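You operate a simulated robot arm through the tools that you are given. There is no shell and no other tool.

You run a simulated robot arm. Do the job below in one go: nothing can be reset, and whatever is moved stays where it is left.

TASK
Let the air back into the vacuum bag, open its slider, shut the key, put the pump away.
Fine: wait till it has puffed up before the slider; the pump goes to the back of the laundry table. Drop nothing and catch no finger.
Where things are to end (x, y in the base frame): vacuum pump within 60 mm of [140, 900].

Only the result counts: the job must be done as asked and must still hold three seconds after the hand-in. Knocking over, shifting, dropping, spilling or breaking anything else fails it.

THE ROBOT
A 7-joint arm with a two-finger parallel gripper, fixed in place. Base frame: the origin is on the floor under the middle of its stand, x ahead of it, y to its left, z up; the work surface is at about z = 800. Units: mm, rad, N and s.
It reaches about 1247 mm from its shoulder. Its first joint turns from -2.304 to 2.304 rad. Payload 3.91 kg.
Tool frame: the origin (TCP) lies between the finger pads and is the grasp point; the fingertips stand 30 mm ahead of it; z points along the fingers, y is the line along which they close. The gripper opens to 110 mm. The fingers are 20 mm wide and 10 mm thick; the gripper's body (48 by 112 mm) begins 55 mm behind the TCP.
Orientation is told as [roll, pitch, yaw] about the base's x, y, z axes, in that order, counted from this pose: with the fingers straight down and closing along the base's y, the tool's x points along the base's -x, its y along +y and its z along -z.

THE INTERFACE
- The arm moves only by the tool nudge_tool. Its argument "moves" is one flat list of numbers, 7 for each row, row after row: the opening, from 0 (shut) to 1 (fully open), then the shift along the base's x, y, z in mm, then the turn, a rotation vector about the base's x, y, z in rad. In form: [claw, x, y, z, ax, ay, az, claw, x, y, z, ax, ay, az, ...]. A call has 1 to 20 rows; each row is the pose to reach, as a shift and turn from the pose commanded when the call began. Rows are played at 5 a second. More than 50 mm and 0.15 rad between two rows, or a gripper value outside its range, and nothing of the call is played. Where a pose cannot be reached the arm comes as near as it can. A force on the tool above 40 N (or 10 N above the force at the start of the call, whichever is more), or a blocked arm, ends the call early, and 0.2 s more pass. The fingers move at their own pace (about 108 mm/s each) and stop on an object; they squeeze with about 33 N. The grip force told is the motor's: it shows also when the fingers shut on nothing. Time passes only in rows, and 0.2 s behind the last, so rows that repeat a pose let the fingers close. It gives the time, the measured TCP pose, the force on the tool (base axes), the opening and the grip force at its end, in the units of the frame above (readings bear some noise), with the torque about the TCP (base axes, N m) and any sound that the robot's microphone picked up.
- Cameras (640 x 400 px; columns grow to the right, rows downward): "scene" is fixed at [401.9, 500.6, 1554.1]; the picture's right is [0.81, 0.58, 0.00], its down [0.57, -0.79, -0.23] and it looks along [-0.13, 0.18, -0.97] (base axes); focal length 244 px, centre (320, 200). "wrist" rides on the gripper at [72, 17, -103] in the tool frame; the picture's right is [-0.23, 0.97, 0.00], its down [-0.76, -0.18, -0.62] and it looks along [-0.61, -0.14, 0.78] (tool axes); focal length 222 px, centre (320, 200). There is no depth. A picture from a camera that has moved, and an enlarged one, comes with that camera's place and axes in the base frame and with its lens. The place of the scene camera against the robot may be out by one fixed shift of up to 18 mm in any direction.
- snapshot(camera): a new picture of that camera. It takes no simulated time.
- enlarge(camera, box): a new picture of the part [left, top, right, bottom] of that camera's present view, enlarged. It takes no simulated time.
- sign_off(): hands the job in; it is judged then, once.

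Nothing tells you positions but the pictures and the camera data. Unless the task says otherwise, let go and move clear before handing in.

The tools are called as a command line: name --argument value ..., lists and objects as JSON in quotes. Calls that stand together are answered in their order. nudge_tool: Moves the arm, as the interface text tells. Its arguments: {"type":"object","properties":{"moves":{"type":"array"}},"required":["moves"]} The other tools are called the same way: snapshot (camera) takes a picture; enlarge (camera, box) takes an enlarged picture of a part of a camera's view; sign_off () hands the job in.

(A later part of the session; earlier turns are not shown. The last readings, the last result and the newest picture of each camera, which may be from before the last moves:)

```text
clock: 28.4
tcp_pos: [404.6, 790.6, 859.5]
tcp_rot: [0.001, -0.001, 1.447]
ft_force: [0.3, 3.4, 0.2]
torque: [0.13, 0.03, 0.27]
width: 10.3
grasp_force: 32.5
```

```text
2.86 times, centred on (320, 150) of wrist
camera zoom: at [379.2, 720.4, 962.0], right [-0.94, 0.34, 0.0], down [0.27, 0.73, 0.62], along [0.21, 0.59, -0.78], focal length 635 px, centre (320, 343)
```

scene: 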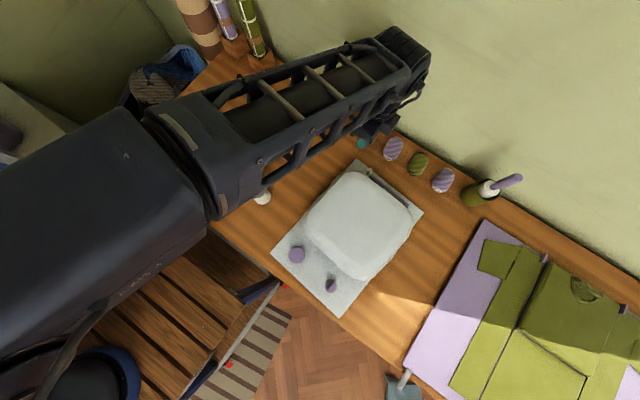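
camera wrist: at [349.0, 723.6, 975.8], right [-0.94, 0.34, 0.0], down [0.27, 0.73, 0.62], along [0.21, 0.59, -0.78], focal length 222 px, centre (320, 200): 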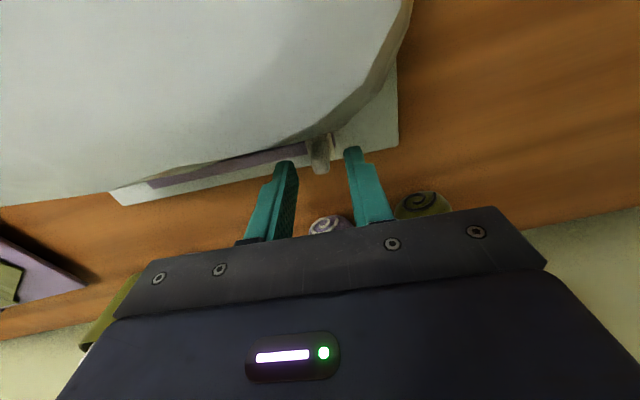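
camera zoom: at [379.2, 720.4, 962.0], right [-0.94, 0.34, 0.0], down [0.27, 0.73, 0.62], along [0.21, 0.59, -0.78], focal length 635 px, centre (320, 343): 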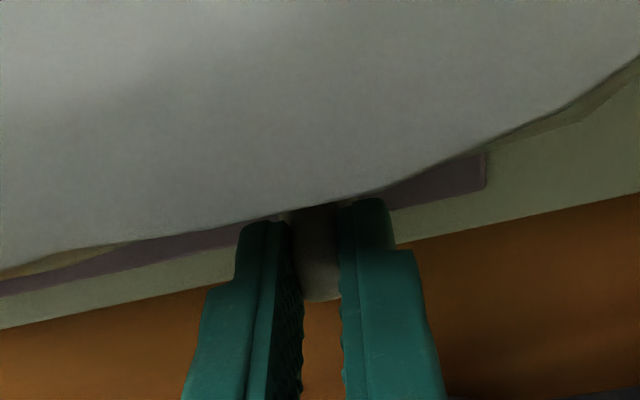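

The slider moves cleanly; a small +y force suggests my path dips slightly too far toward the bag. I'll continue with a slightly flatter slope.

nudge_tool --moves '[0.0, 8, -0.6, 0, 0, 0, 0, 0.0, 16, -1.4, 0, 0, 0, 0, 0.0, 24, -2.3, 0, 0, 0, 0, 0.0, 32, -3.1, 0, 0, 0, 0, 0.0, 40, -4.0, 0, 0, 0, 0, 0.0, 48, -4.9, 0, 0, 0, 0, 0.0, 56, -5.7, 0, 0, 0, 0, 0.0, 64, -6.6, 0, 0, 0, 0, 0.0, 64, -6.6, 0, 0, 0, 0]'

enlarge --camera "wrist" --box '[220, 80, 420, 220]'

snapshot --camera "scene"

```text
clock: 30.4
tcp_pos: [470.2, 784.0, 859.5]
tcp_rot: [0.001, 0.0, 1.449]
ft_force: [0.3, 7.3, 4.3]
torque: [0.15, -0.03, 0.29]
width: 10.8
grasp_force: 33.4
```

```text
2.86 times, centred on (320, 150) of wrist
camera zoom: at [443.4, 713.5, 962.0], right [-0.94, 0.34, 0.0], down [0.27, 0.73, 0.62], along [0.21, 0.59, -0.78], focal length 635 px, centre (320, 343)
```

zoom: 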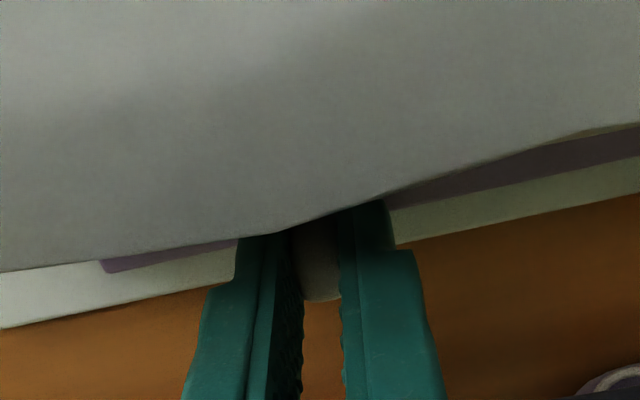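

```text
taken
```

scene: 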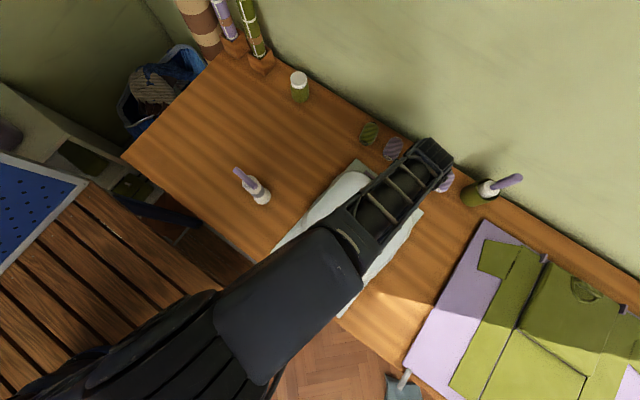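

The slider is about two thirds along. The side force is still small but growing, so I'll correct y slightly and approach the far end slowly.

nudge_tool --moves '[0.0, 6, 1.0, 0, 0, 0, 0, 0.0, 12, 0.7, 0, 0, 0, 0, 0.0, 18, 0.2, 0, 0, 0, 0, 0.0, 24, -0.4, 0, 0, 0, 0, 0.0, 30, -1.0, 0, 0, 0, 0, 0.0, 36, -1.6, 0, 0, 0, 0, 0.0, 42, -2.2, 0, 0, 0, 0, 0.0, 42, -2.2, 0, 0, 0, 0]'

enlarge --camera "wrist" --box '[220, 80, 420, 220]'

```text
clock: 32.2
tcp_pos: [511.6, 780.2, 858.2]
tcp_rot: [0.0, 0.0, 1.448]
ft_force: [-0.5, -5.7, -0.5]
torque: [-0.15, 0.04, 0.2]
width: 11.1
grasp_force: 32.8
```

```text
2.86 times, centred on (320, 150) of wrist
camera zoom: at [485.5, 711.3, 961.8], right [-0.94, 0.34, 0.0], down [0.27, 0.73, 0.62], along [0.21, 0.58, -0.78], focal length 635 px, centre (320, 343)
```

zoom: 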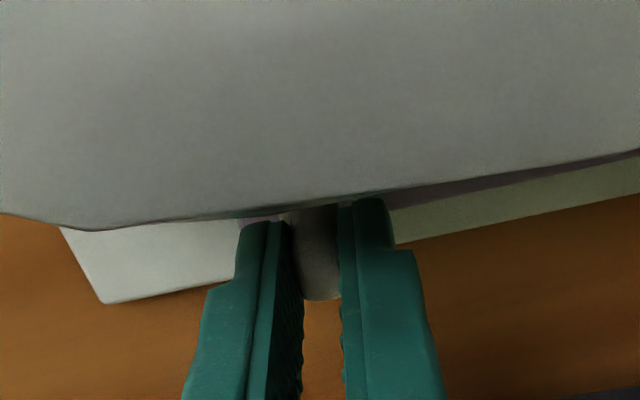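

Now at x 512 with no end stop felt yet. I'll ease further in 2–3 mm steps until it meets the end.

nudge_tool --moves '[0.0, 3, -1.2, 0, 0, 0, 0, 0.0, 5, -1.4, 0, 0, 0, 0, 0.0, 7, -1.7, 0, 0, 0, 0, 0.0, 9, -1.9, 0, 0, 0, 0, 0.0, 9, -1.9, 0, 0, 0, 0]'

enlarge --camera "wrist" --box '[220, 80, 420, 220]'

```text
clock: 33.4
tcp_pos: [519.7, 778.9, 859.7]
tcp_rot: [0.0, -0.001, 1.449]
ft_force: [-1.3, 0.1, -0.9]
torque: [-0.04, 0.02, 0.13]
width: 10.7
grasp_force: 33.1
```

```text
2.86 times, centred on (320, 150) of wrist
camera zoom: at [494.0, 709.4, 961.9], right [-0.94, 0.34, 0.0], down [0.27, 0.73, 0.62], along [0.21, 0.58, -0.78], focal length 635 px, centre (320, 343)
```

zoom: 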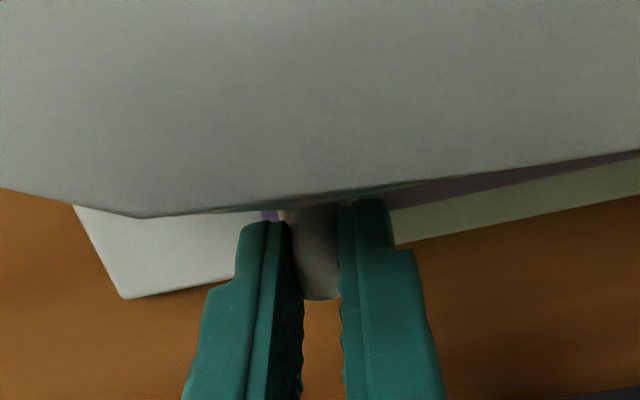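

A sliver of rail still shows beyond the runner, so I'll go on a little further.

nudge_tool --moves '[0.0, 2, -0.2, 0, 0, 0, 0, 0.0, 4, -0.4, 0, 0, 0, 0, 0.0, 6, -0.6, 0, 0, 0, 0, 0.0, 6, -0.6, 0, 0, 0, 0]'

enlarge --camera "wrist" --box '[260, 120, 360, 200]'

```text
clock: 34.4
tcp_pos: [526.0, 778.9, 859.6]
tcp_rot: [0.0, 0.0, 1.448]
ft_force: [-1.6, -4.5, 0.7]
torque: [-0.25, 0.04, 0.02]
width: 10.8
grasp_force: 32.9
```

```text
5.00 times, centred on (310, 160) of wrist
camera zoom: at [500.3, 709.0, 961.9], right [-0.94, 0.34, 0.0], down [0.27, 0.73, 0.62], along [0.21, 0.58, -0.78], focal length 1111 px, centre (370, 400)
```

zoom: 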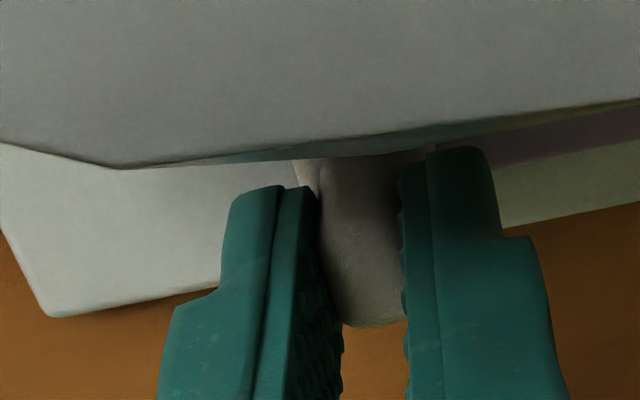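

The runner now reaches the rail's end. I'll probe gently for the end stop with a few more millimetres.

nudge_tool --moves '[0.0, 1.5, -0.8, 0, 0, 0, 0, 0.0, 3, -1.0, 0, 0, 0, 0, 0.0, 4.5, -1.2, 0, 0, 0, 0, 0.0, 4.5, -1.2, 0, 0, 0, 0]'

enlarge --camera "wrist" --box '[260, 120, 360, 200]'

```text
clock: 35.4
tcp_pos: [529.9, 778.8, 858.7]
tcp_rot: [0.0, 0.0, 1.451]
ft_force: [-4.3, 0.5, -1.0]
torque: [0.02, 0.1, -0.06]
width: 10.7
grasp_force: 33.3
```

```text
5.00 times, centred on (310, 160) of wrist
camera zoom: at [504.2, 707.9, 962.0], right [-0.94, 0.34, 0.0], down [0.27, 0.73, 0.62], along [0.21, 0.59, -0.78], focal length 1111 px, centre (370, 400)
```

zoom: 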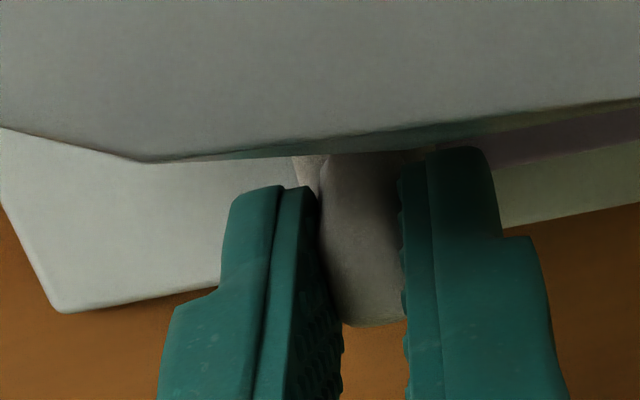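

There's about 4 N of resistance now. Before going further I'll check that the board itself hasn't moved.

enlarge --camera "scene" --box '[260, 150, 440, 320]'

snapshot --camera "wrist"

```text
2.35 times, centred on (350, 235) of scene
camera zoom: at [401.9, 500.6, 1554.1], right [0.81, 0.58, 0.0], down [0.57, -0.79, -0.23], along [-0.13, 0.18, -0.97], focal length 575 px, centre (249, 118)
```

zoom: 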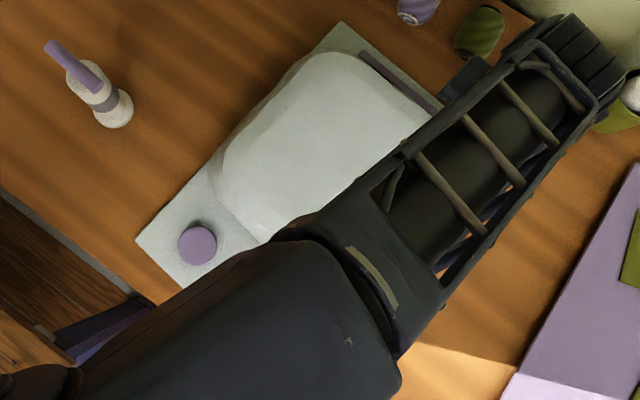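

```text
taken
camera wrist: at [504.2, 707.9, 962.0], right [-0.94, 0.34, 0.0], down [0.27, 0.73, 0.62], along [0.21, 0.59, -0.78], focal length 222 px, centre (320, 200)
```

wrist: 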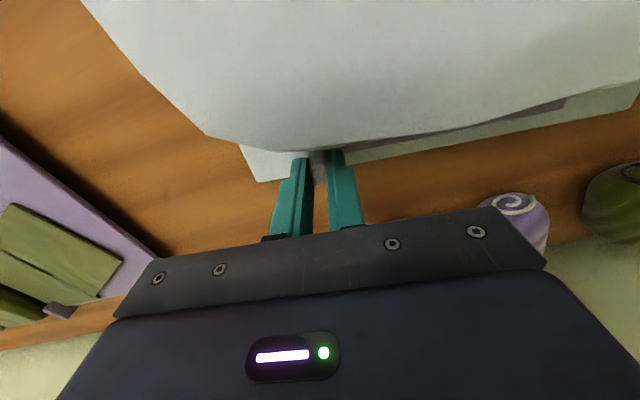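

The board has crept a few millimetres and turned very slightly, which means the slider is already hard against its end stop and the bag was being dragged. I'll stop pulling, release the tab and lift clear.

nudge_tool --moves '[0.25, 0, 0, 0, 0, 0, 0, 0.3, 0, 0, 0, 0, 0, 0, 0.3, 0, 0, 0, 0, 0, 0, 0.3, 0, 0, 20, 0, 0, 0, 0.3, 0, 0, 50, 0, 0, 0, 0.3, 0, 0, 90, 0, 0, 0, 0.3, 0, 0, 130, 0, 0, 0, 0.3, 0, 0, 170, 0, 0, 0, 0.3, 0, 0, 170, 0, 0, 0]'

snapshot --camera "wrist"

enlarge --camera "wrist" --box '[240, 70, 400, 220]'

enlarge --camera "scene" --box '[260, 150, 440, 320]'

```text
clock: 37.4
tcp_pos: [531.4, 778.7, 1029.0]
tcp_rot: [-0.001, 0.001, 1.45]
ft_force: [-0.6, 0.3, -0.7]
torque: [-0.01, -0.03, -0.03]
width: 33.2
grasp_force: 0.1
```

```text
taken
camera wrist: at [504.9, 707.3, 1132.0], right [-0.94, 0.34, 0.0], down [0.27, 0.73, 0.62], along [0.21, 0.59, -0.78], focal length 222 px, centre (320, 200)
```

wrist: 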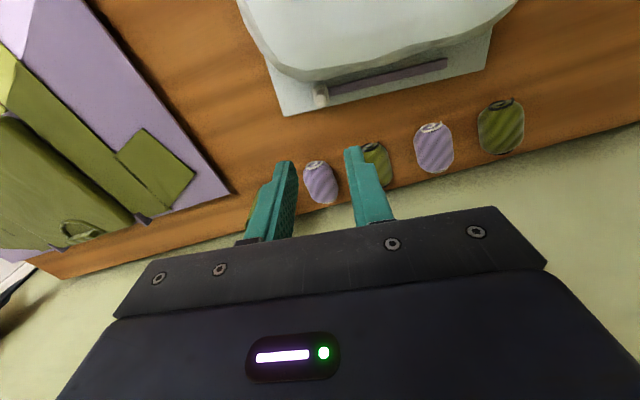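

```text
2.67 times, centred on (320, 145) of wrist
camera zoom: at [504.9, 707.3, 1132.0], right [-0.94, 0.34, 0.0], down [0.27, 0.73, 0.62], along [0.21, 0.59, -0.78], focal length 592 px, centre (320, 347)
```

zoom: 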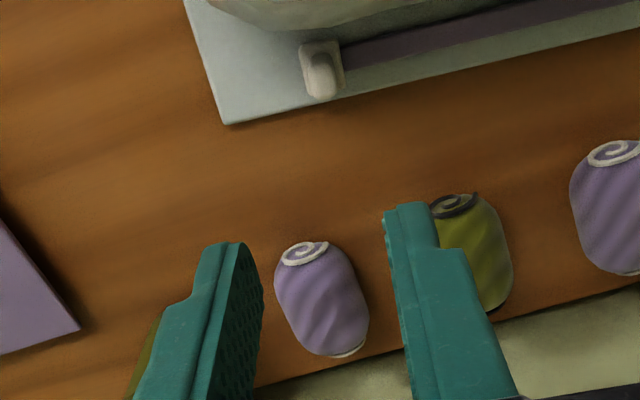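

```text
2.35 times, centred on (350, 235) of scene
camera zoom: at [401.9, 500.6, 1554.1], right [0.81, 0.58, 0.0], down [0.57, -0.79, -0.23], along [-0.13, 0.18, -0.97], focal length 575 px, centre (249, 118)
```

zoom: 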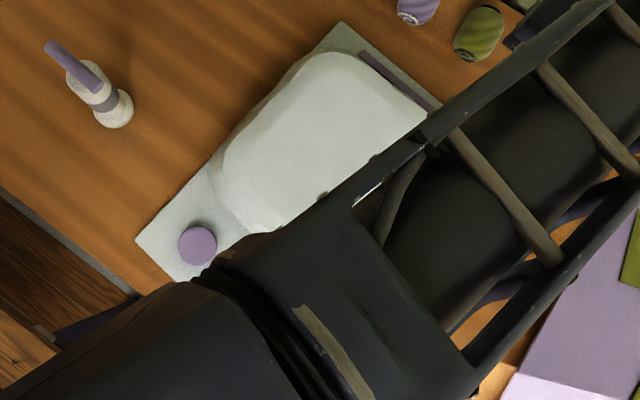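

The runner is at the far end of the rail and the slider is fully open. Now I'll go back above the key, keeping the wrist angle I released it with, and look before lowering.

nudge_tool --moves '[0.3, -7, -40, 0, 0, 0, 0, 0.3, -14, -80, 0, 0, 0, 0, 0.3, -21, -120, 0, 0, 0, 0, 0.3, -29, -160, 0, 0, 0, 0, 0.3, -36, -200, 0, 0, 0, 0, 0.3, -43, -240, 0, 0, 0, 0, 0.3, -51, -284, -10, 0, 0, 0, 0.3, -58, -326, -40, 0, 0, 0, 0.3, -58, -326, -80, 0, 0, 0, 0.3, -58, -326, -100, 0, 0, 0, 0.3, -58, -326, -100, 0, 0, 0]'

snapshot --camera "wrist"

enlarge --camera "wrist" --box '[260, 60, 380, 200]'

enlarge --camera "scene" --box '[260, 150, 440, 320]'

```text
refused: row 8 steps farther than a row can; nothing moved
```

```text
taken
camera wrist: at [504.9, 707.3, 1132.0], right [-0.94, 0.34, 0.0], down [0.27, 0.73, 0.62], along [0.21, 0.59, -0.78], focal length 222 px, centre (320, 200)
```

wrist: 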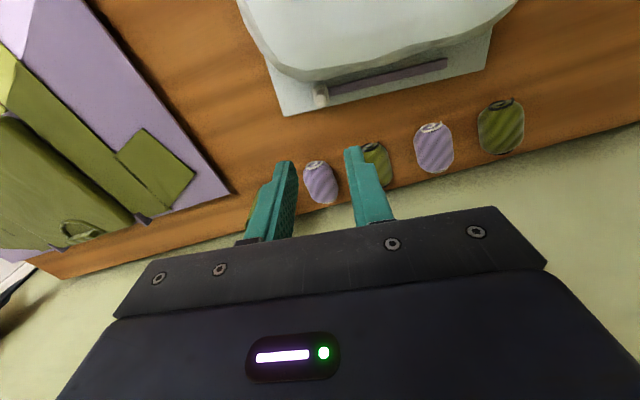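

```text
2.86 times, centred on (320, 130) of wrist
camera zoom: at [504.9, 707.3, 1132.0], right [-0.94, 0.34, 0.0], down [0.27, 0.73, 0.62], along [0.21, 0.59, -0.78], focal length 635 px, centre (320, 400)
```

zoom: 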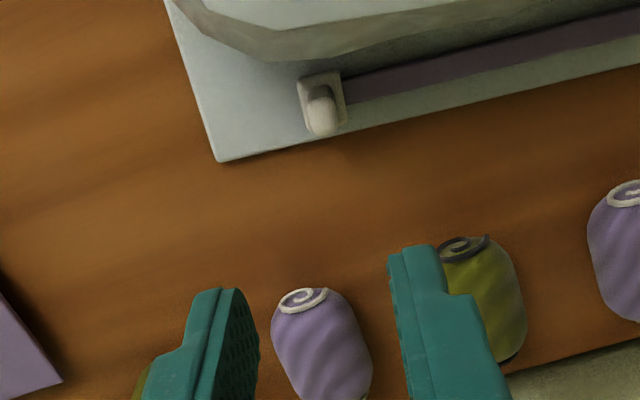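

```text
2.35 times, centred on (350, 235) of scene
camera zoom: at [401.9, 500.6, 1554.1], right [0.81, 0.58, 0.0], down [0.57, -0.79, -0.23], along [-0.13, 0.18, -0.97], focal length 575 px, centre (249, 118)
```

zoom: 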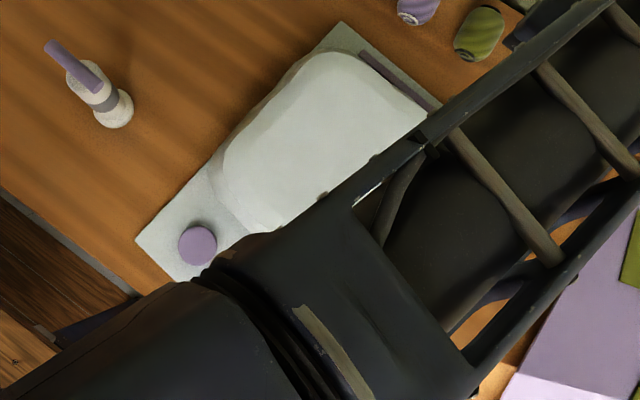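

That call was refused because one row stepped too far, and nothing moved. I'll send the same path again with smaller steps.

nudge_tool --moves '[0.3, -7, -40, 0, 0, 0, 0, 0.3, -14, -80, 0, 0, 0, 0, 0.3, -21, -120, 0, 0, 0, 0, 0.3, -28, -160, 0, 0, 0, 0, 0.3, -35, -200, 0, 0, 0, 0, 0.3, -42, -240, 0, 0, 0, 0, 0.3, -50, -280, 0, 0, 0, 0, 0.3, -55, -310, -10, 0, 0, 0, 0.3, -58, -326, -30, 0, 0, 0, 0.3, -58, -326, -65, 0, 0, 0, 0.3, -58, -326, -100, 0, 0, 0, 0.3, -58, -326, -100, 0, 0, 0]'

snapshot --camera "wrist"

enlarge --camera "wrist" --box '[260, 60, 380, 200]'

enlarge --camera "scene" --box '[260, 150, 440, 320]'

```text
clock: 40.0
tcp_pos: [471.9, 451.9, 928.9]
tcp_rot: [0.0, 0.001, 1.449]
ft_force: [-0.3, 0.8, 0.1]
torque: [-0.03, 0.02, -0.03]
width: 33.0
grasp_force: 0.1
```

```text
taken
camera wrist: at [446.0, 381.7, 1031.3], right [-0.94, 0.34, 0.0], down [0.27, 0.73, 0.62], along [0.21, 0.59, -0.78], focal length 222 px, centre (320, 200)
```

wrist: 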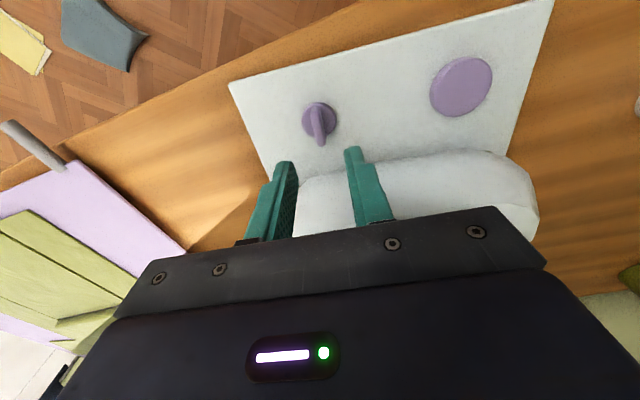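

```text
2.86 times, centred on (320, 130) of wrist
camera zoom: at [446.0, 381.7, 1031.3], right [-0.94, 0.34, 0.0], down [0.27, 0.73, 0.62], along [0.21, 0.59, -0.78], focal length 635 px, centre (320, 400)
```

zoom: 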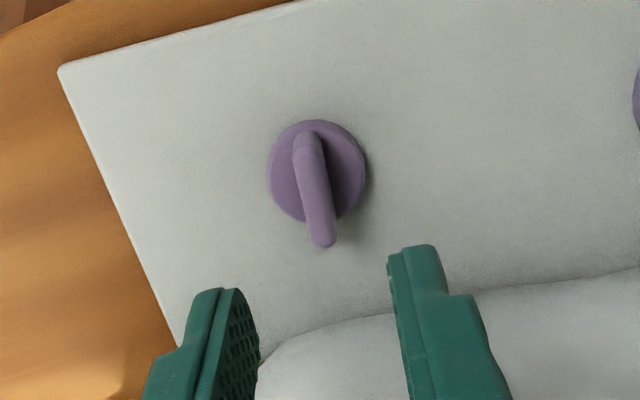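

```text
2.35 times, centred on (350, 235) of scene
camera zoom: at [401.9, 500.6, 1554.1], right [0.81, 0.58, 0.0], down [0.57, -0.79, -0.23], along [-0.13, 0.18, -0.97], focal length 575 px, centre (249, 118)
```

zoom: 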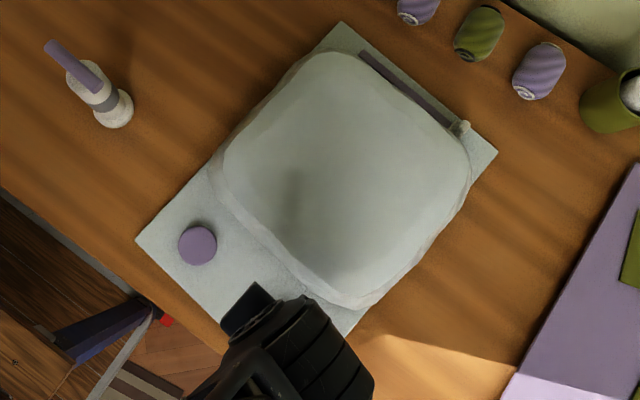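

The key is at (472.5, 450), its fin along y, and the bag edge is well clear at y ≈ 500. I'll align to the fin, lower to the same height as before, and close on it.

nudge_tool --moves '[0.3, 0.6, -1.8, -25, 0, 0, -0.02, 0.3, 0.6, -1.8, -50, 0, 0, -0.02, 0.3, 0.6, -1.8, -70, 0, 0, -0.02, 0.3, 0.6, -1.8, -81, 0, 0, -0.02, 0.3, 0.6, -1.8, -81, 0, 0, -0.02]'

enlarge --camera "wrist" --box '[240, 60, 400, 220]'

```text
clock: 41.2
tcp_pos: [471.7, 449.2, 847.6]
tcp_rot: [0.001, 0.001, 1.429]
ft_force: [-0.1, 1.2, -0.3]
torque: [0.02, 0.01, 0.01]
width: 33.0
grasp_force: 0.1
```

```text
2.50 times, centred on (320, 140) of wrist
camera zoom: at [445.4, 380.1, 950.0], right [-0.93, 0.36, 0.0], down [0.28, 0.73, 0.62], along [0.23, 0.58, -0.78], focal length 555 px, centre (320, 350)
```

zoom: 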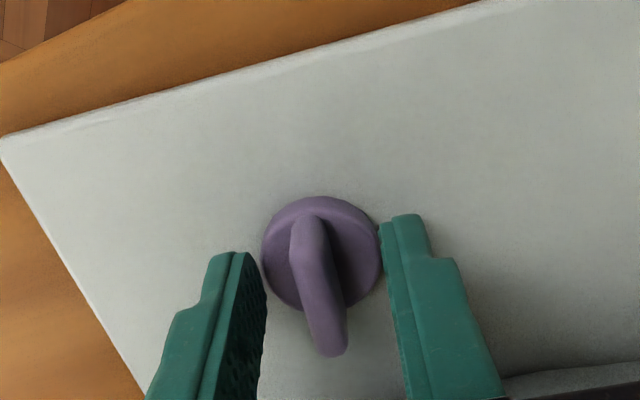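

The fin is centred between the fingers. I'll close and turn it back clockwise gradually.

nudge_tool --moves '[0.0, 0, 0, 0, 0, 0, 0, 0.0, 0, 0, 0, 0, 0, 0, 0.0, 0, 0, 0, 0, 0, 0]'

nudge_tool --moves '[0.0, 0, 0, 0, 0, 0, -0.08, 0.0, 0, 0, 0, 0, 0, -0.16, 0.0, 0, 0, 0, 0, 0, -0.24, 0.0, 0, 0, 0, 0, 0, -0.32, 0.0, 0, 0, 0, 0, 0, -0.4, 0.0, 0, 0, 0, 0, 0, -0.4]'

enlarge --camera "wrist" --box '[240, 60, 400, 220]'

```text
clock: 42.0
tcp_pos: [472.3, 448.9, 847.7]
tcp_rot: [-0.001, 0.0, 1.428]
ft_force: [2.3, -0.4, 0.9]
torque: [0.19, -0.12, -0.02]
width: 8.6
grasp_force: 32.5
```

```text
clock: 43.4
tcp_pos: [473.1, 449.4, 847.4]
tcp_rot: [-0.001, 0.0, 1.03]
ft_force: [-0.3, 0.6, 0.3]
torque: [-0.37, 0.25, -0.01]
width: 8.6
grasp_force: 33.3
```

```text
2.50 times, centred on (320, 140) of wrist
camera zoom: at [420.8, 396.5, 950.2], right [-0.72, 0.7, 0.0], down [0.55, 0.56, 0.62], along [0.43, 0.45, -0.78], focal length 555 px, centre (320, 350)
```

zoom: 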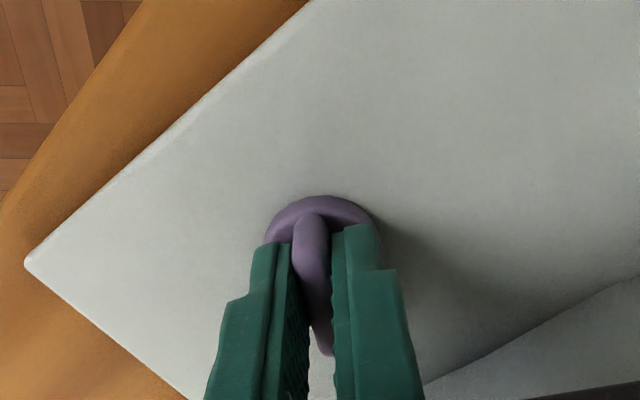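

The key turns back freely and the board is steady. I'll continue toward the shut position.

nudge_tool --moves '[0.0, 0, 0, 0, 0, 0, -0.1, 0.0, 0, 0, 0, 0, 0, -0.2, 0.0, 0, 0, 0, 0, 0, -0.3, 0.0, 0, 0, 0, 0, 0, -0.4, 0.0, 0, 0, 0, 0, 0, -0.5, 0.0, 0, 0, 0, 0, 0, -0.6, 0.0, 0, 0, 0, 0, 0, -0.7, 0.0, 0, 0, 0, 0, 0, -0.8, 0.0, 0, 0, 0, 0, 0, -0.9, 0.0, 0, 0, 0, 0, 0, -0.9]'

enlarge --camera "wrist" --box '[240, 60, 400, 220]'

enlarge --camera "scene" --box '[260, 150, 440, 320]'

```text
clock: 45.6
tcp_pos: [474.2, 450.2, 847.5]
tcp_rot: [0.0, 0.0, 0.129]
ft_force: [-0.8, 1.4, 0.3]
torque: [-0.03, -0.01, -0.01]
width: 8.7
grasp_force: 33.1
```

```text
2.50 times, centred on (320, 140) of wrist
camera zoom: at [398.7, 457.3, 950.7], right [0.1, 0.99, 0.0], down [0.78, -0.08, 0.62], along [0.62, -0.06, -0.78], focal length 555 px, centre (320, 350)
```

zoom: 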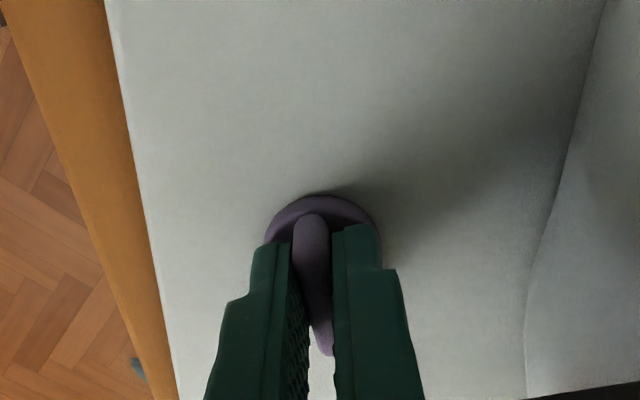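

```text
2.35 times, centred on (350, 235) of scene
camera zoom: at [401.9, 500.6, 1554.1], right [0.81, 0.58, 0.0], down [0.57, -0.79, -0.23], along [-0.13, 0.18, -0.97], focal length 575 px, centre (249, 118)
```

zoom: 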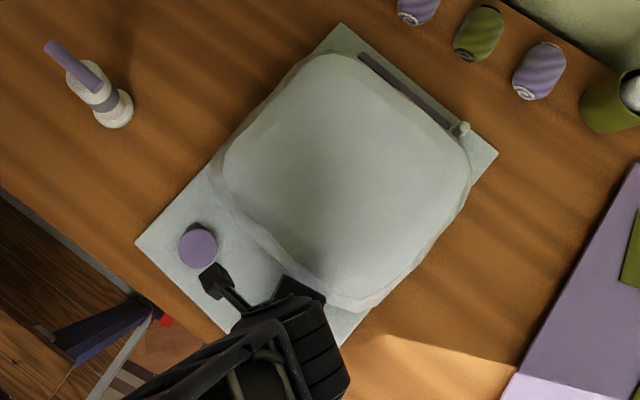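

The key is nearly back to its first position. I'll do the last part in small steps and watch the torque for the stop.

nudge_tool --moves '[0.0, 0, 0, 0, 0, 0, -0.06, 0.0, 0, 0, 0, 0, 0, -0.12, 0.0, 0, 0, 0, 0, 0, -0.17, 0.0, 0, 0, 0, 0, 0, -0.17]'

nudge_tool --moves '[0.0, 0, 0, 0, 0, 0, -0.03, 0.0, 0, 0, 0, 0, 0, -0.06, 0.0, 0, 0, 0, 0, 0, -0.06]'

```text
clock: 46.6
tcp_pos: [472.1, 451.3, 847.8]
tcp_rot: [0.0, 0.001, -0.042]
ft_force: [-0.5, 2.5, 0.1]
torque: [0.0, -0.04, 0.0]
width: 8.9
grasp_force: 32.8
```

```text
clock: 47.4
tcp_pos: [471.9, 450.7, 847.7]
tcp_rot: [-0.002, 0.0, -0.102]
ft_force: [-2.2, 0.9, 0.6]
torque: [0.0, 0.3, 0.02]
width: 8.6
grasp_force: 33.1
```

No stop yet at −0.10 rad. I'll continue in 0.02 rad steps.

nudge_tool --moves '[0.0, 0, 0, 0, 0, 0, -0.02, 0.0, 0, 0, 0, 0, 0, -0.04, 0.0, 0, 0, 0, 0, 0, -0.04]'

enlarge --camera "wrist" --box '[240, 60, 400, 220]'

```text
clock: 48.2
tcp_pos: [473.2, 450.5, 846.8]
tcp_rot: [-0.001, -0.001, -0.141]
ft_force: [-1.5, -2.2, -0.3]
torque: [-0.03, -0.05, 0.52]
width: 8.7
grasp_force: 32.8
```

```text
2.50 times, centred on (320, 140) of wrist
camera zoom: at [402.9, 476.7, 950.5], right [0.36, 0.93, 0.0], down [0.73, -0.28, 0.62], along [0.58, -0.23, -0.78], focal length 555 px, centre (320, 350)
```

zoom: 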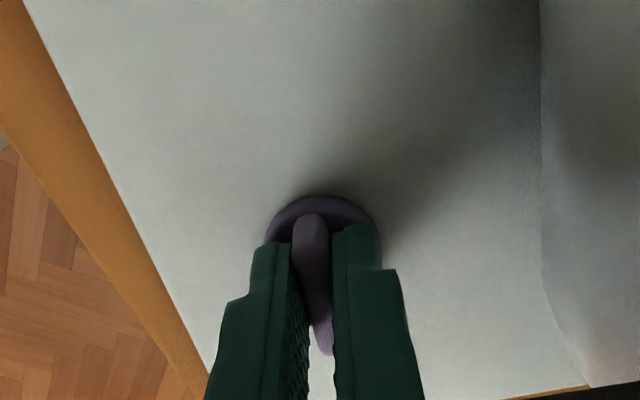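

The torque jumped to 0.52 N m, the same signature as the key's original shut position, so it is against its closed stop. I'll release it, lift clear and check.

nudge_tool --moves '[0.25, 0, 0, 0, 0, 0, 0, 0.25, 0, 0, 0, 0, 0, 0, 0.25, 0, 0, 0, 0, 0, 0, 0.25, 0, 0, 20, 0, 0, 0, 0.25, 0, 0, 50, 0, 0, 0, 0.25, 0, 0, 80, 0, 0, 0, 0.25, 0, 0, 80, 0, 0, 0]'

snapshot --camera "wrist"

enlarge --camera "wrist" --box '[260, 60, 380, 200]'

```text
clock: 49.8
tcp_pos: [472.5, 450.4, 928.8]
tcp_rot: [0.0, -0.002, -0.14]
ft_force: [0.0, 1.5, -0.4]
torque: [0.01, 0.0, -0.01]
width: 27.3
grasp_force: 0.0
```

```text
taken
camera wrist: at [402.8, 476.6, 1030.8], right [0.36, 0.93, 0.0], down [0.73, -0.28, 0.62], along [0.58, -0.23, -0.78], focal length 222 px, centre (320, 200)
```

wrist: 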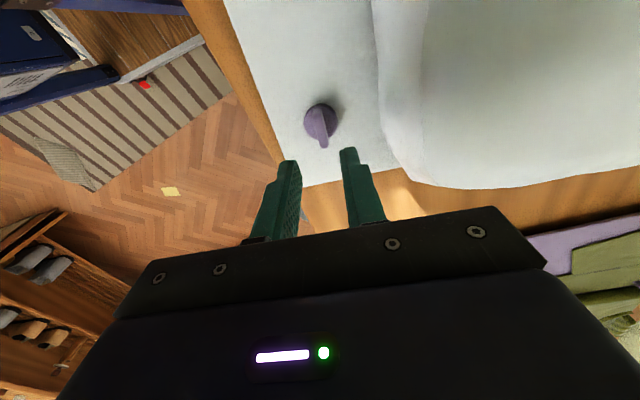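

```text
2.86 times, centred on (320, 130) of wrist
camera zoom: at [402.8, 476.6, 1030.8], right [0.36, 0.93, 0.0], down [0.73, -0.28, 0.62], along [0.58, -0.23, -0.78], focal length 635 px, centre (320, 400)
```

zoom: 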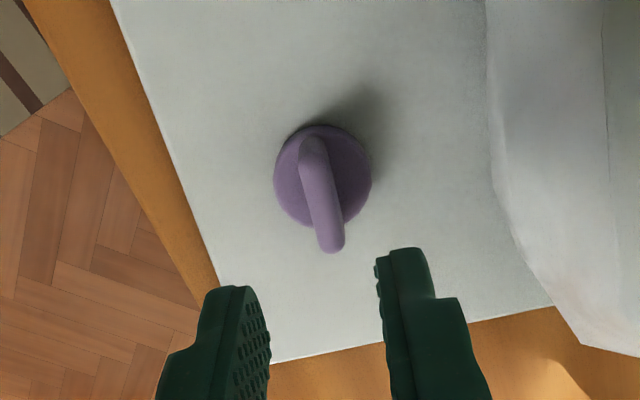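

The key is shut, with the fin back across the board. Next is the pump near (148, 543): I'll rise well above its handle and look straight down at it.

nudge_tool --moves '[0.25, 0, 0, 45, 0, 0, 0.04, 0.25, 0, 0, 90, 0, 0, 0.08, 0.25, 0, 0, 135, 0, 0, 0.12, 0.25, -30, 8, 165, 0, 0, 0.14, 0.4, -65, 18, 180, 0, 0, 0.14, 0.6, -105, 30, 180, 0, 0, 0.14, 0.8, -145, 41, 180, 0, 0, 0.14, 1.0, -185, 53, 180, 0, 0, 0.14, 1.0, -225, 64, 180, 0, 0, 0.14, 1.0, -265, 76, 180, 0, 0, 0.14, 1.0, -305, 87, 180, 0, 0, 0.14, 1.0, -324, 93, 180, 0, 0, 0.14, 1.0, -324, 93, 180, 0, 0, 0.14]'

snapshot --camera "wrist"

enlarge --camera "wrist" --box '[230, 20, 410, 200]'

snapshot --camera "scene"

```text
clock: 52.6
tcp_pos: [148.3, 541.5, 1108.6]
tcp_rot: [-0.001, 0.0, 0.0]
ft_force: [0.7, 0.8, -0.3]
torque: [0.02, 0.0, 0.02]
width: 110.0
grasp_force: 0.1
```

```text
taken
camera wrist: at [75.5, 559.4, 1210.2], right [0.23, 0.97, 0.0], down [0.76, -0.18, 0.62], along [0.61, -0.14, -0.78], focal length 222 px, centre (320, 200)
```

wrist: 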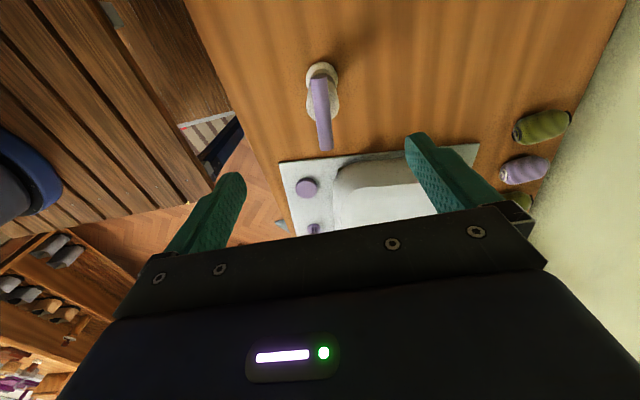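

```text
2.22 times, centred on (320, 110) of wrist
camera zoom: at [75.5, 559.4, 1210.2], right [0.23, 0.97, 0.0], down [0.76, -0.18, 0.62], along [0.61, -0.14, -0.78], focal length 494 px, centre (320, 400)
```

zoom: 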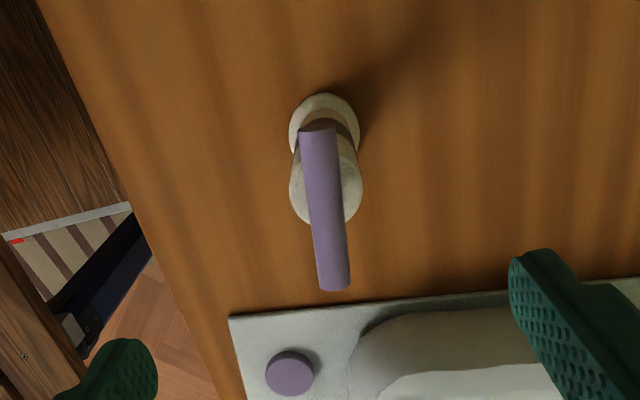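

```text
taken
```

scene: 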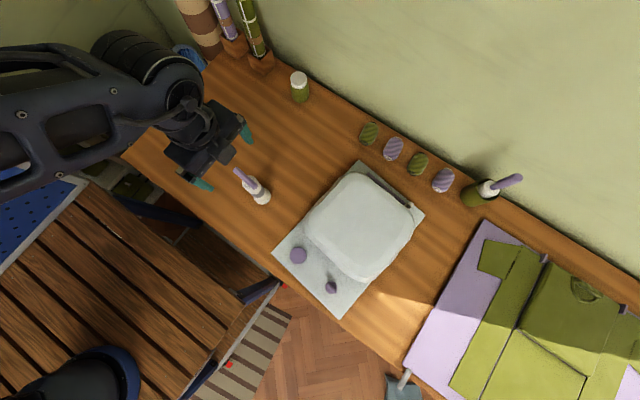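

The pump's body axis is near (146.5, 546). Its T-handle is at z ≈ 982, angled −0.12 rad, and the top of the body is at about z 943. I'll grip the body rather than the handle so the plunger can't pull out, descending with the fingers either side of the bar and pausing to check.

nudge_tool --moves '[0.85, -1, 2, -25, 0, 0, -0.06, 0.85, -1.8, 4.5, -50, 0, 0, -0.12, 0.85, -1.8, 4.5, -75, 0, 0, -0.12, 0.85, -1.8, 4.5, -100, 0, 0, -0.12, 0.85, -1.8, 4.5, -115, 0, 0, -0.12, 0.85, -1.8, 4.5, -115, 0, 0, -0.12]'

snapshot --camera "wrist"

enlarge --camera "scene" --box '[190, 100, 330, 230]'

```text
clock: 54.0
tcp_pos: [146.4, 547.3, 993.0]
tcp_rot: [-0.001, 0.0, -0.122]
ft_force: [0.0, 0.3, -0.1]
torque: [0.0, 0.02, 0.0]
width: 93.6
grasp_force: 0.0
```

```text
taken
camera wrist: at [76.7, 572.6, 1096.2], right [0.34, 0.94, 0.0], down [0.73, -0.27, 0.62], along [0.59, -0.21, -0.78], focal length 222 px, centre (320, 200)
```

wrist: 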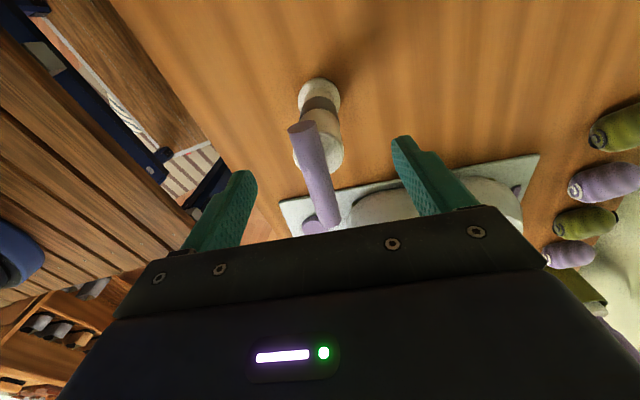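

```text
3.08 times, centred on (260, 165) of scene
camera zoom: at [401.9, 500.6, 1554.1], right [0.81, 0.58, 0.0], down [0.57, -0.79, -0.23], along [-0.13, 0.18, -0.97], focal length 752 px, centre (505, 308)
```

zoom: 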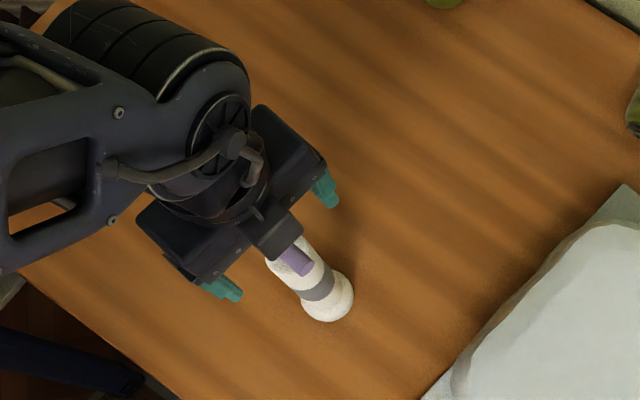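

The fingers straddle the bar and the body is centred between them. I'll lower to z ≈ 943, which leaves a small gap between the palm and the top of the bar.

nudge_tool --moves '[0.85, 0, -0.5, -12, 0, 0, 0, 0.85, 0, -0.8, -24, 0, 0, 0, 0.85, 0, -0.8, -36, 0, 0, 0, 0.85, 0, -0.8, -44, 0, 0, 0, 0.85, 0, -0.8, -50, 0, 0, 0, 0.85, 0, -0.8, -50, 0, 0, 0]'

snapshot --camera "wrist"

enlarge --camera "scene" --box '[190, 100, 330, 230]'

```text
clock: 55.4
tcp_pos: [146.2, 546.9, 942.6]
tcp_rot: [-0.001, 0.001, -0.121]
ft_force: [0.1, 1.2, 0.2]
torque: [-0.01, 0.01, -0.03]
width: 93.3
grasp_force: 0.1
```

```text
taken
camera wrist: at [76.4, 572.0, 1045.8], right [0.34, 0.94, 0.0], down [0.73, -0.27, 0.62], along [0.59, -0.21, -0.78], focal length 222 px, centre (320, 200)
```

wrist: 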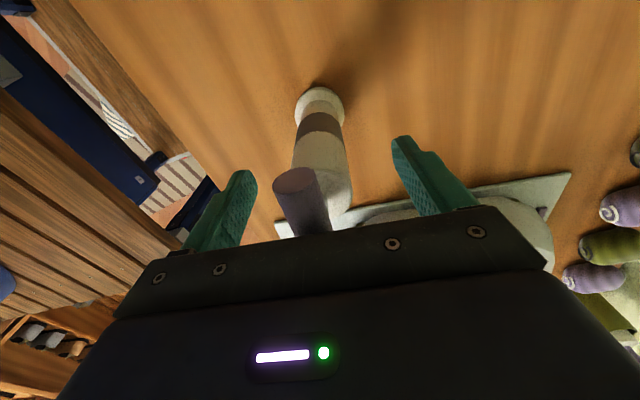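

```text
3.08 times, centred on (260, 165) of scene
camera zoom: at [401.9, 500.6, 1554.1], right [0.81, 0.58, 0.0], down [0.57, -0.79, -0.23], along [-0.13, 0.18, -0.97], focal length 752 px, centre (505, 308)
```

zoom: 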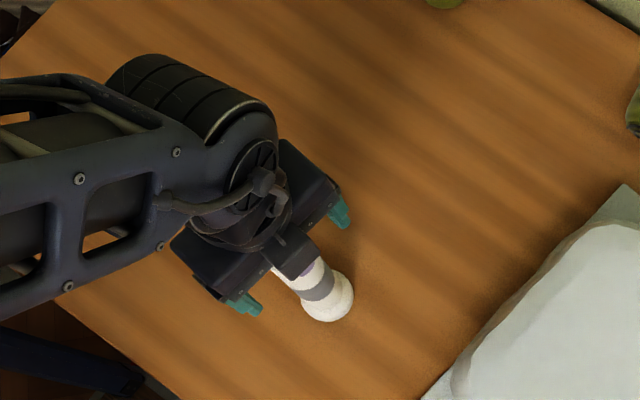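

There's no contact and the body sits between the pads. I'll close slowly so the first finger to touch doesn't knock the pump.

nudge_tool --moves '[0.7, 0, 0, 0, 0, 0, 0, 0.55, 0, 0, 0, 0, 0, 0, 0.48, 0, 0, 0, 0, 0, 0, 0.44, 0, 0, 0, 0, 0, 0, 0.42, 0, 0, 0, 0, 0, 0, 0.4, 0, 0, 0, 0, 0, 0, 0.38, 0, 0, 0, 0, 0, 0, 0.36, 0, 0, 0, 0, 0, 0, 0.34, 0, 0, 0, 0, 0, 0, 0.32, 0, 0, 0, 0, 0, 0, 0.3, 0, 0, 0, 0, 0, 0, 0.2, 0, 0, 0, 0, 0, 0, 0.0, 0, 0, 0, 0, 0, 0, 0.0, 0, 0, 0, 0, 0, 0]'

snapshot --camera "wrist"

enlarge --camera "scene" --box '[190, 100, 330, 230]'

```text
clock: 58.4
tcp_pos: [146.6, 546.2, 942.3]
tcp_rot: [-0.001, 0.0, -0.12]
ft_force: [-0.5, 0.5, -0.4]
torque: [0.06, 0.05, -0.01]
width: 36.9
grasp_force: 32.8
```

```text
taken
camera wrist: at [76.5, 572.1, 1045.8], right [0.34, 0.94, 0.0], down [0.73, -0.27, 0.62], along [0.59, -0.21, -0.78], focal length 222 px, centre (320, 200)
```

wrist: 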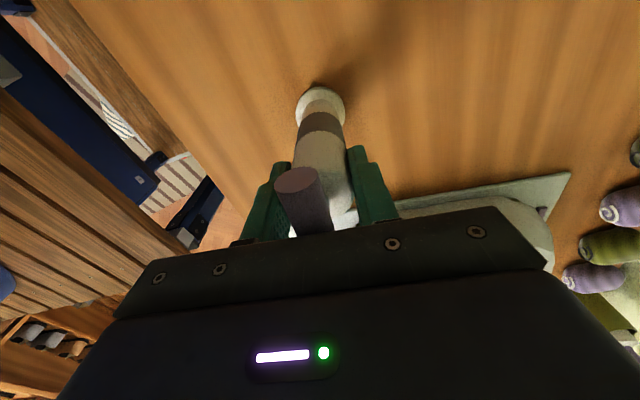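

```text
3.08 times, centred on (260, 165) of scene
camera zoom: at [401.9, 500.6, 1554.1], right [0.81, 0.58, 0.0], down [0.57, -0.79, -0.23], along [-0.13, 0.18, -0.97], focal length 752 px, centre (505, 308)
```

zoom: 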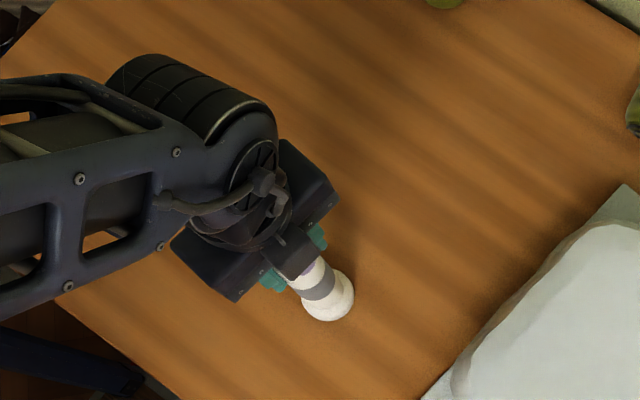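

The pump body is gripped at 36.9 mm, matching my estimate. I'll lift a little and check that the whole pump comes up.

nudge_tool --moves '[0.0, 0, 0, 3, 0, 0, 0, 0.0, 0, 0, 8, 0, 0, 0, 0.0, 0, 0, 15, 0, 0, 0, 0.0, 0, 0, 25, 0, 0, 0, 0.0, 0, 0, 25, 0, 0, 0]'

snapshot --camera "wrist"

enlarge --camera "scene" --box '[190, 100, 330, 230]'

```text
clock: 59.6
tcp_pos: [146.1, 547.0, 967.6]
tcp_rot: [0.0, 0.001, -0.121]
ft_force: [-1.0, 0.2, -2.0]
torque: [-0.02, -0.02, 0.01]
width: 36.7
grasp_force: 33.0
```

```text
taken
camera wrist: at [76.5, 572.1, 1071.1], right [0.34, 0.94, 0.0], down [0.73, -0.27, 0.62], along [0.59, -0.21, -0.78], focal length 222 px, centre (320, 200)
```

wrist: 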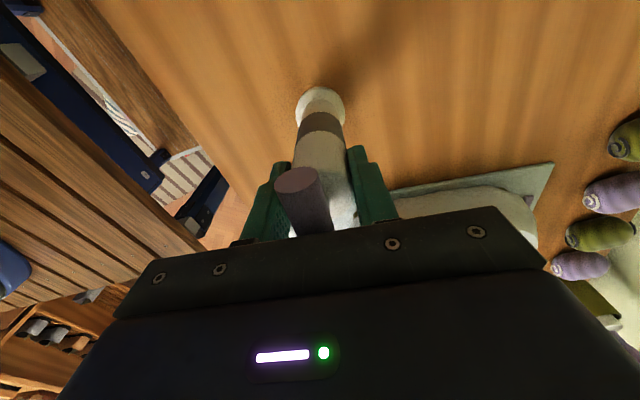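

```text
3.08 times, centred on (260, 165) of scene
camera zoom: at [401.9, 500.6, 1554.1], right [0.81, 0.58, 0.0], down [0.57, -0.79, -0.23], along [-0.13, 0.18, -0.97], focal length 752 px, centre (505, 308)
```

zoom: 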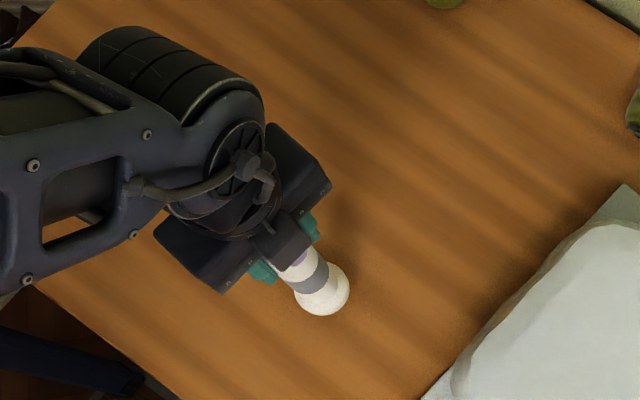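

The whole pump rises with the gripper at about 2 N of weight, with no slip in the wrist view. I'll raise it a bit more and carry it partway to the back, then check clearance to the wall.

nudge_tool --moves '[0.0, 0, 0, 15, 0, 0, 0, 0.0, 0, 5, 30, 0, 0, 0, 0.0, 0, 20, 40, 0, 0, 0, 0.0, 0, 45, 40, 0, 0, 0, 0.0, -1, 75, 40, 0, 0, 0, 0.0, -1, 105, 40, 0, 0, 0, 0.0, -1, 135, 40, 0, 0, 0, 0.0, -2, 165, 40, 0, 0, 0, 0.0, -2, 195, 40, 0, 0, 0, 0.0, -3, 220, 40, 0, 0, 0, 0.0, -3, 240, 40, 0, 0, 0, 0.0, -3, 240, 40, 0, 0, 0]'

snapshot --camera "wrist"

snapshot --camera "scene"

```text
clock: 62.2
tcp_pos: [143.1, 787.5, 1009.5]
tcp_rot: [0.001, -0.001, -0.12]
ft_force: [-0.9, -0.9, -1.8]
torque: [0.0, 0.02, -0.04]
width: 36.8
grasp_force: 33.1
```

```text
taken
camera wrist: at [73.4, 812.7, 1111.5], right [0.34, 0.94, 0.0], down [0.73, -0.27, 0.62], along [0.59, -0.21, -0.78], focal length 222 px, centre (320, 200)
```

wrist: 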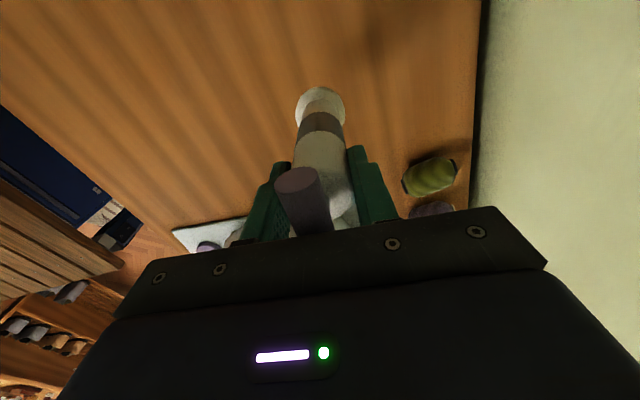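

```text
taken
```

scene: 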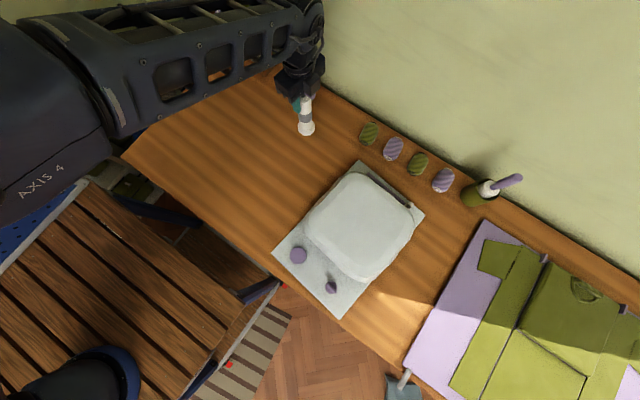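

There's plenty of clear table and the wall is at y ≈ 980–990. I'll carry the pump on to y ≈ 880, well within the target zone and with room to spare at the wall.

nudge_tool --moves '[0.0, 0, 15, 0, 0, 0, 0, 0.0, 0, 35, 0, 0, 0, 0, 0.0, 0, 55, 0, 0, 0, 0, 0.0, 0, 75, 0, 0, 0, 0, 0.0, 0, 88, 0, 0, 0, 0, 0.0, 0, 94, 0, 0, 0, 0, 0.0, 0, 94, 0, 0, 0, 0]'

snapshot --camera "wrist"

snapshot --camera "scene"

```text
clock: 63.8
tcp_pos: [144.6, 881.4, 1007.8]
tcp_rot: [0.0, 0.001, -0.119]
ft_force: [-0.3, 0.0, -1.3]
torque: [0.02, 0.0, 0.03]
width: 36.8
grasp_force: 32.8
```

```text
taken
camera wrist: at [74.3, 906.6, 1110.7], right [0.34, 0.94, 0.0], down [0.73, -0.27, 0.62], along [0.59, -0.21, -0.78], focal length 222 px, centre (320, 200)
```

wrist: 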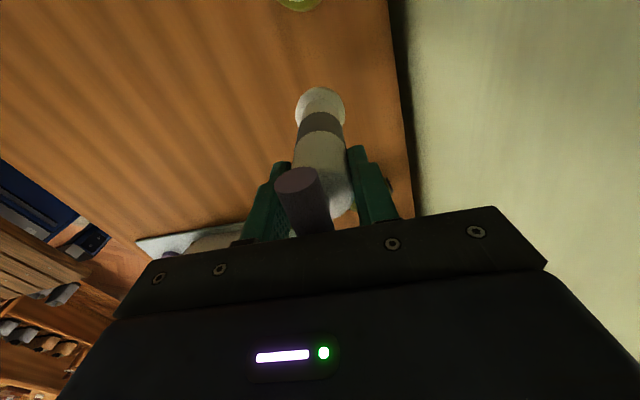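

```text
taken
```

scene: 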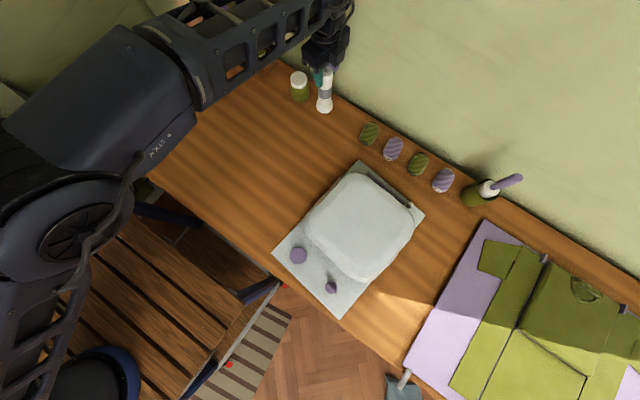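

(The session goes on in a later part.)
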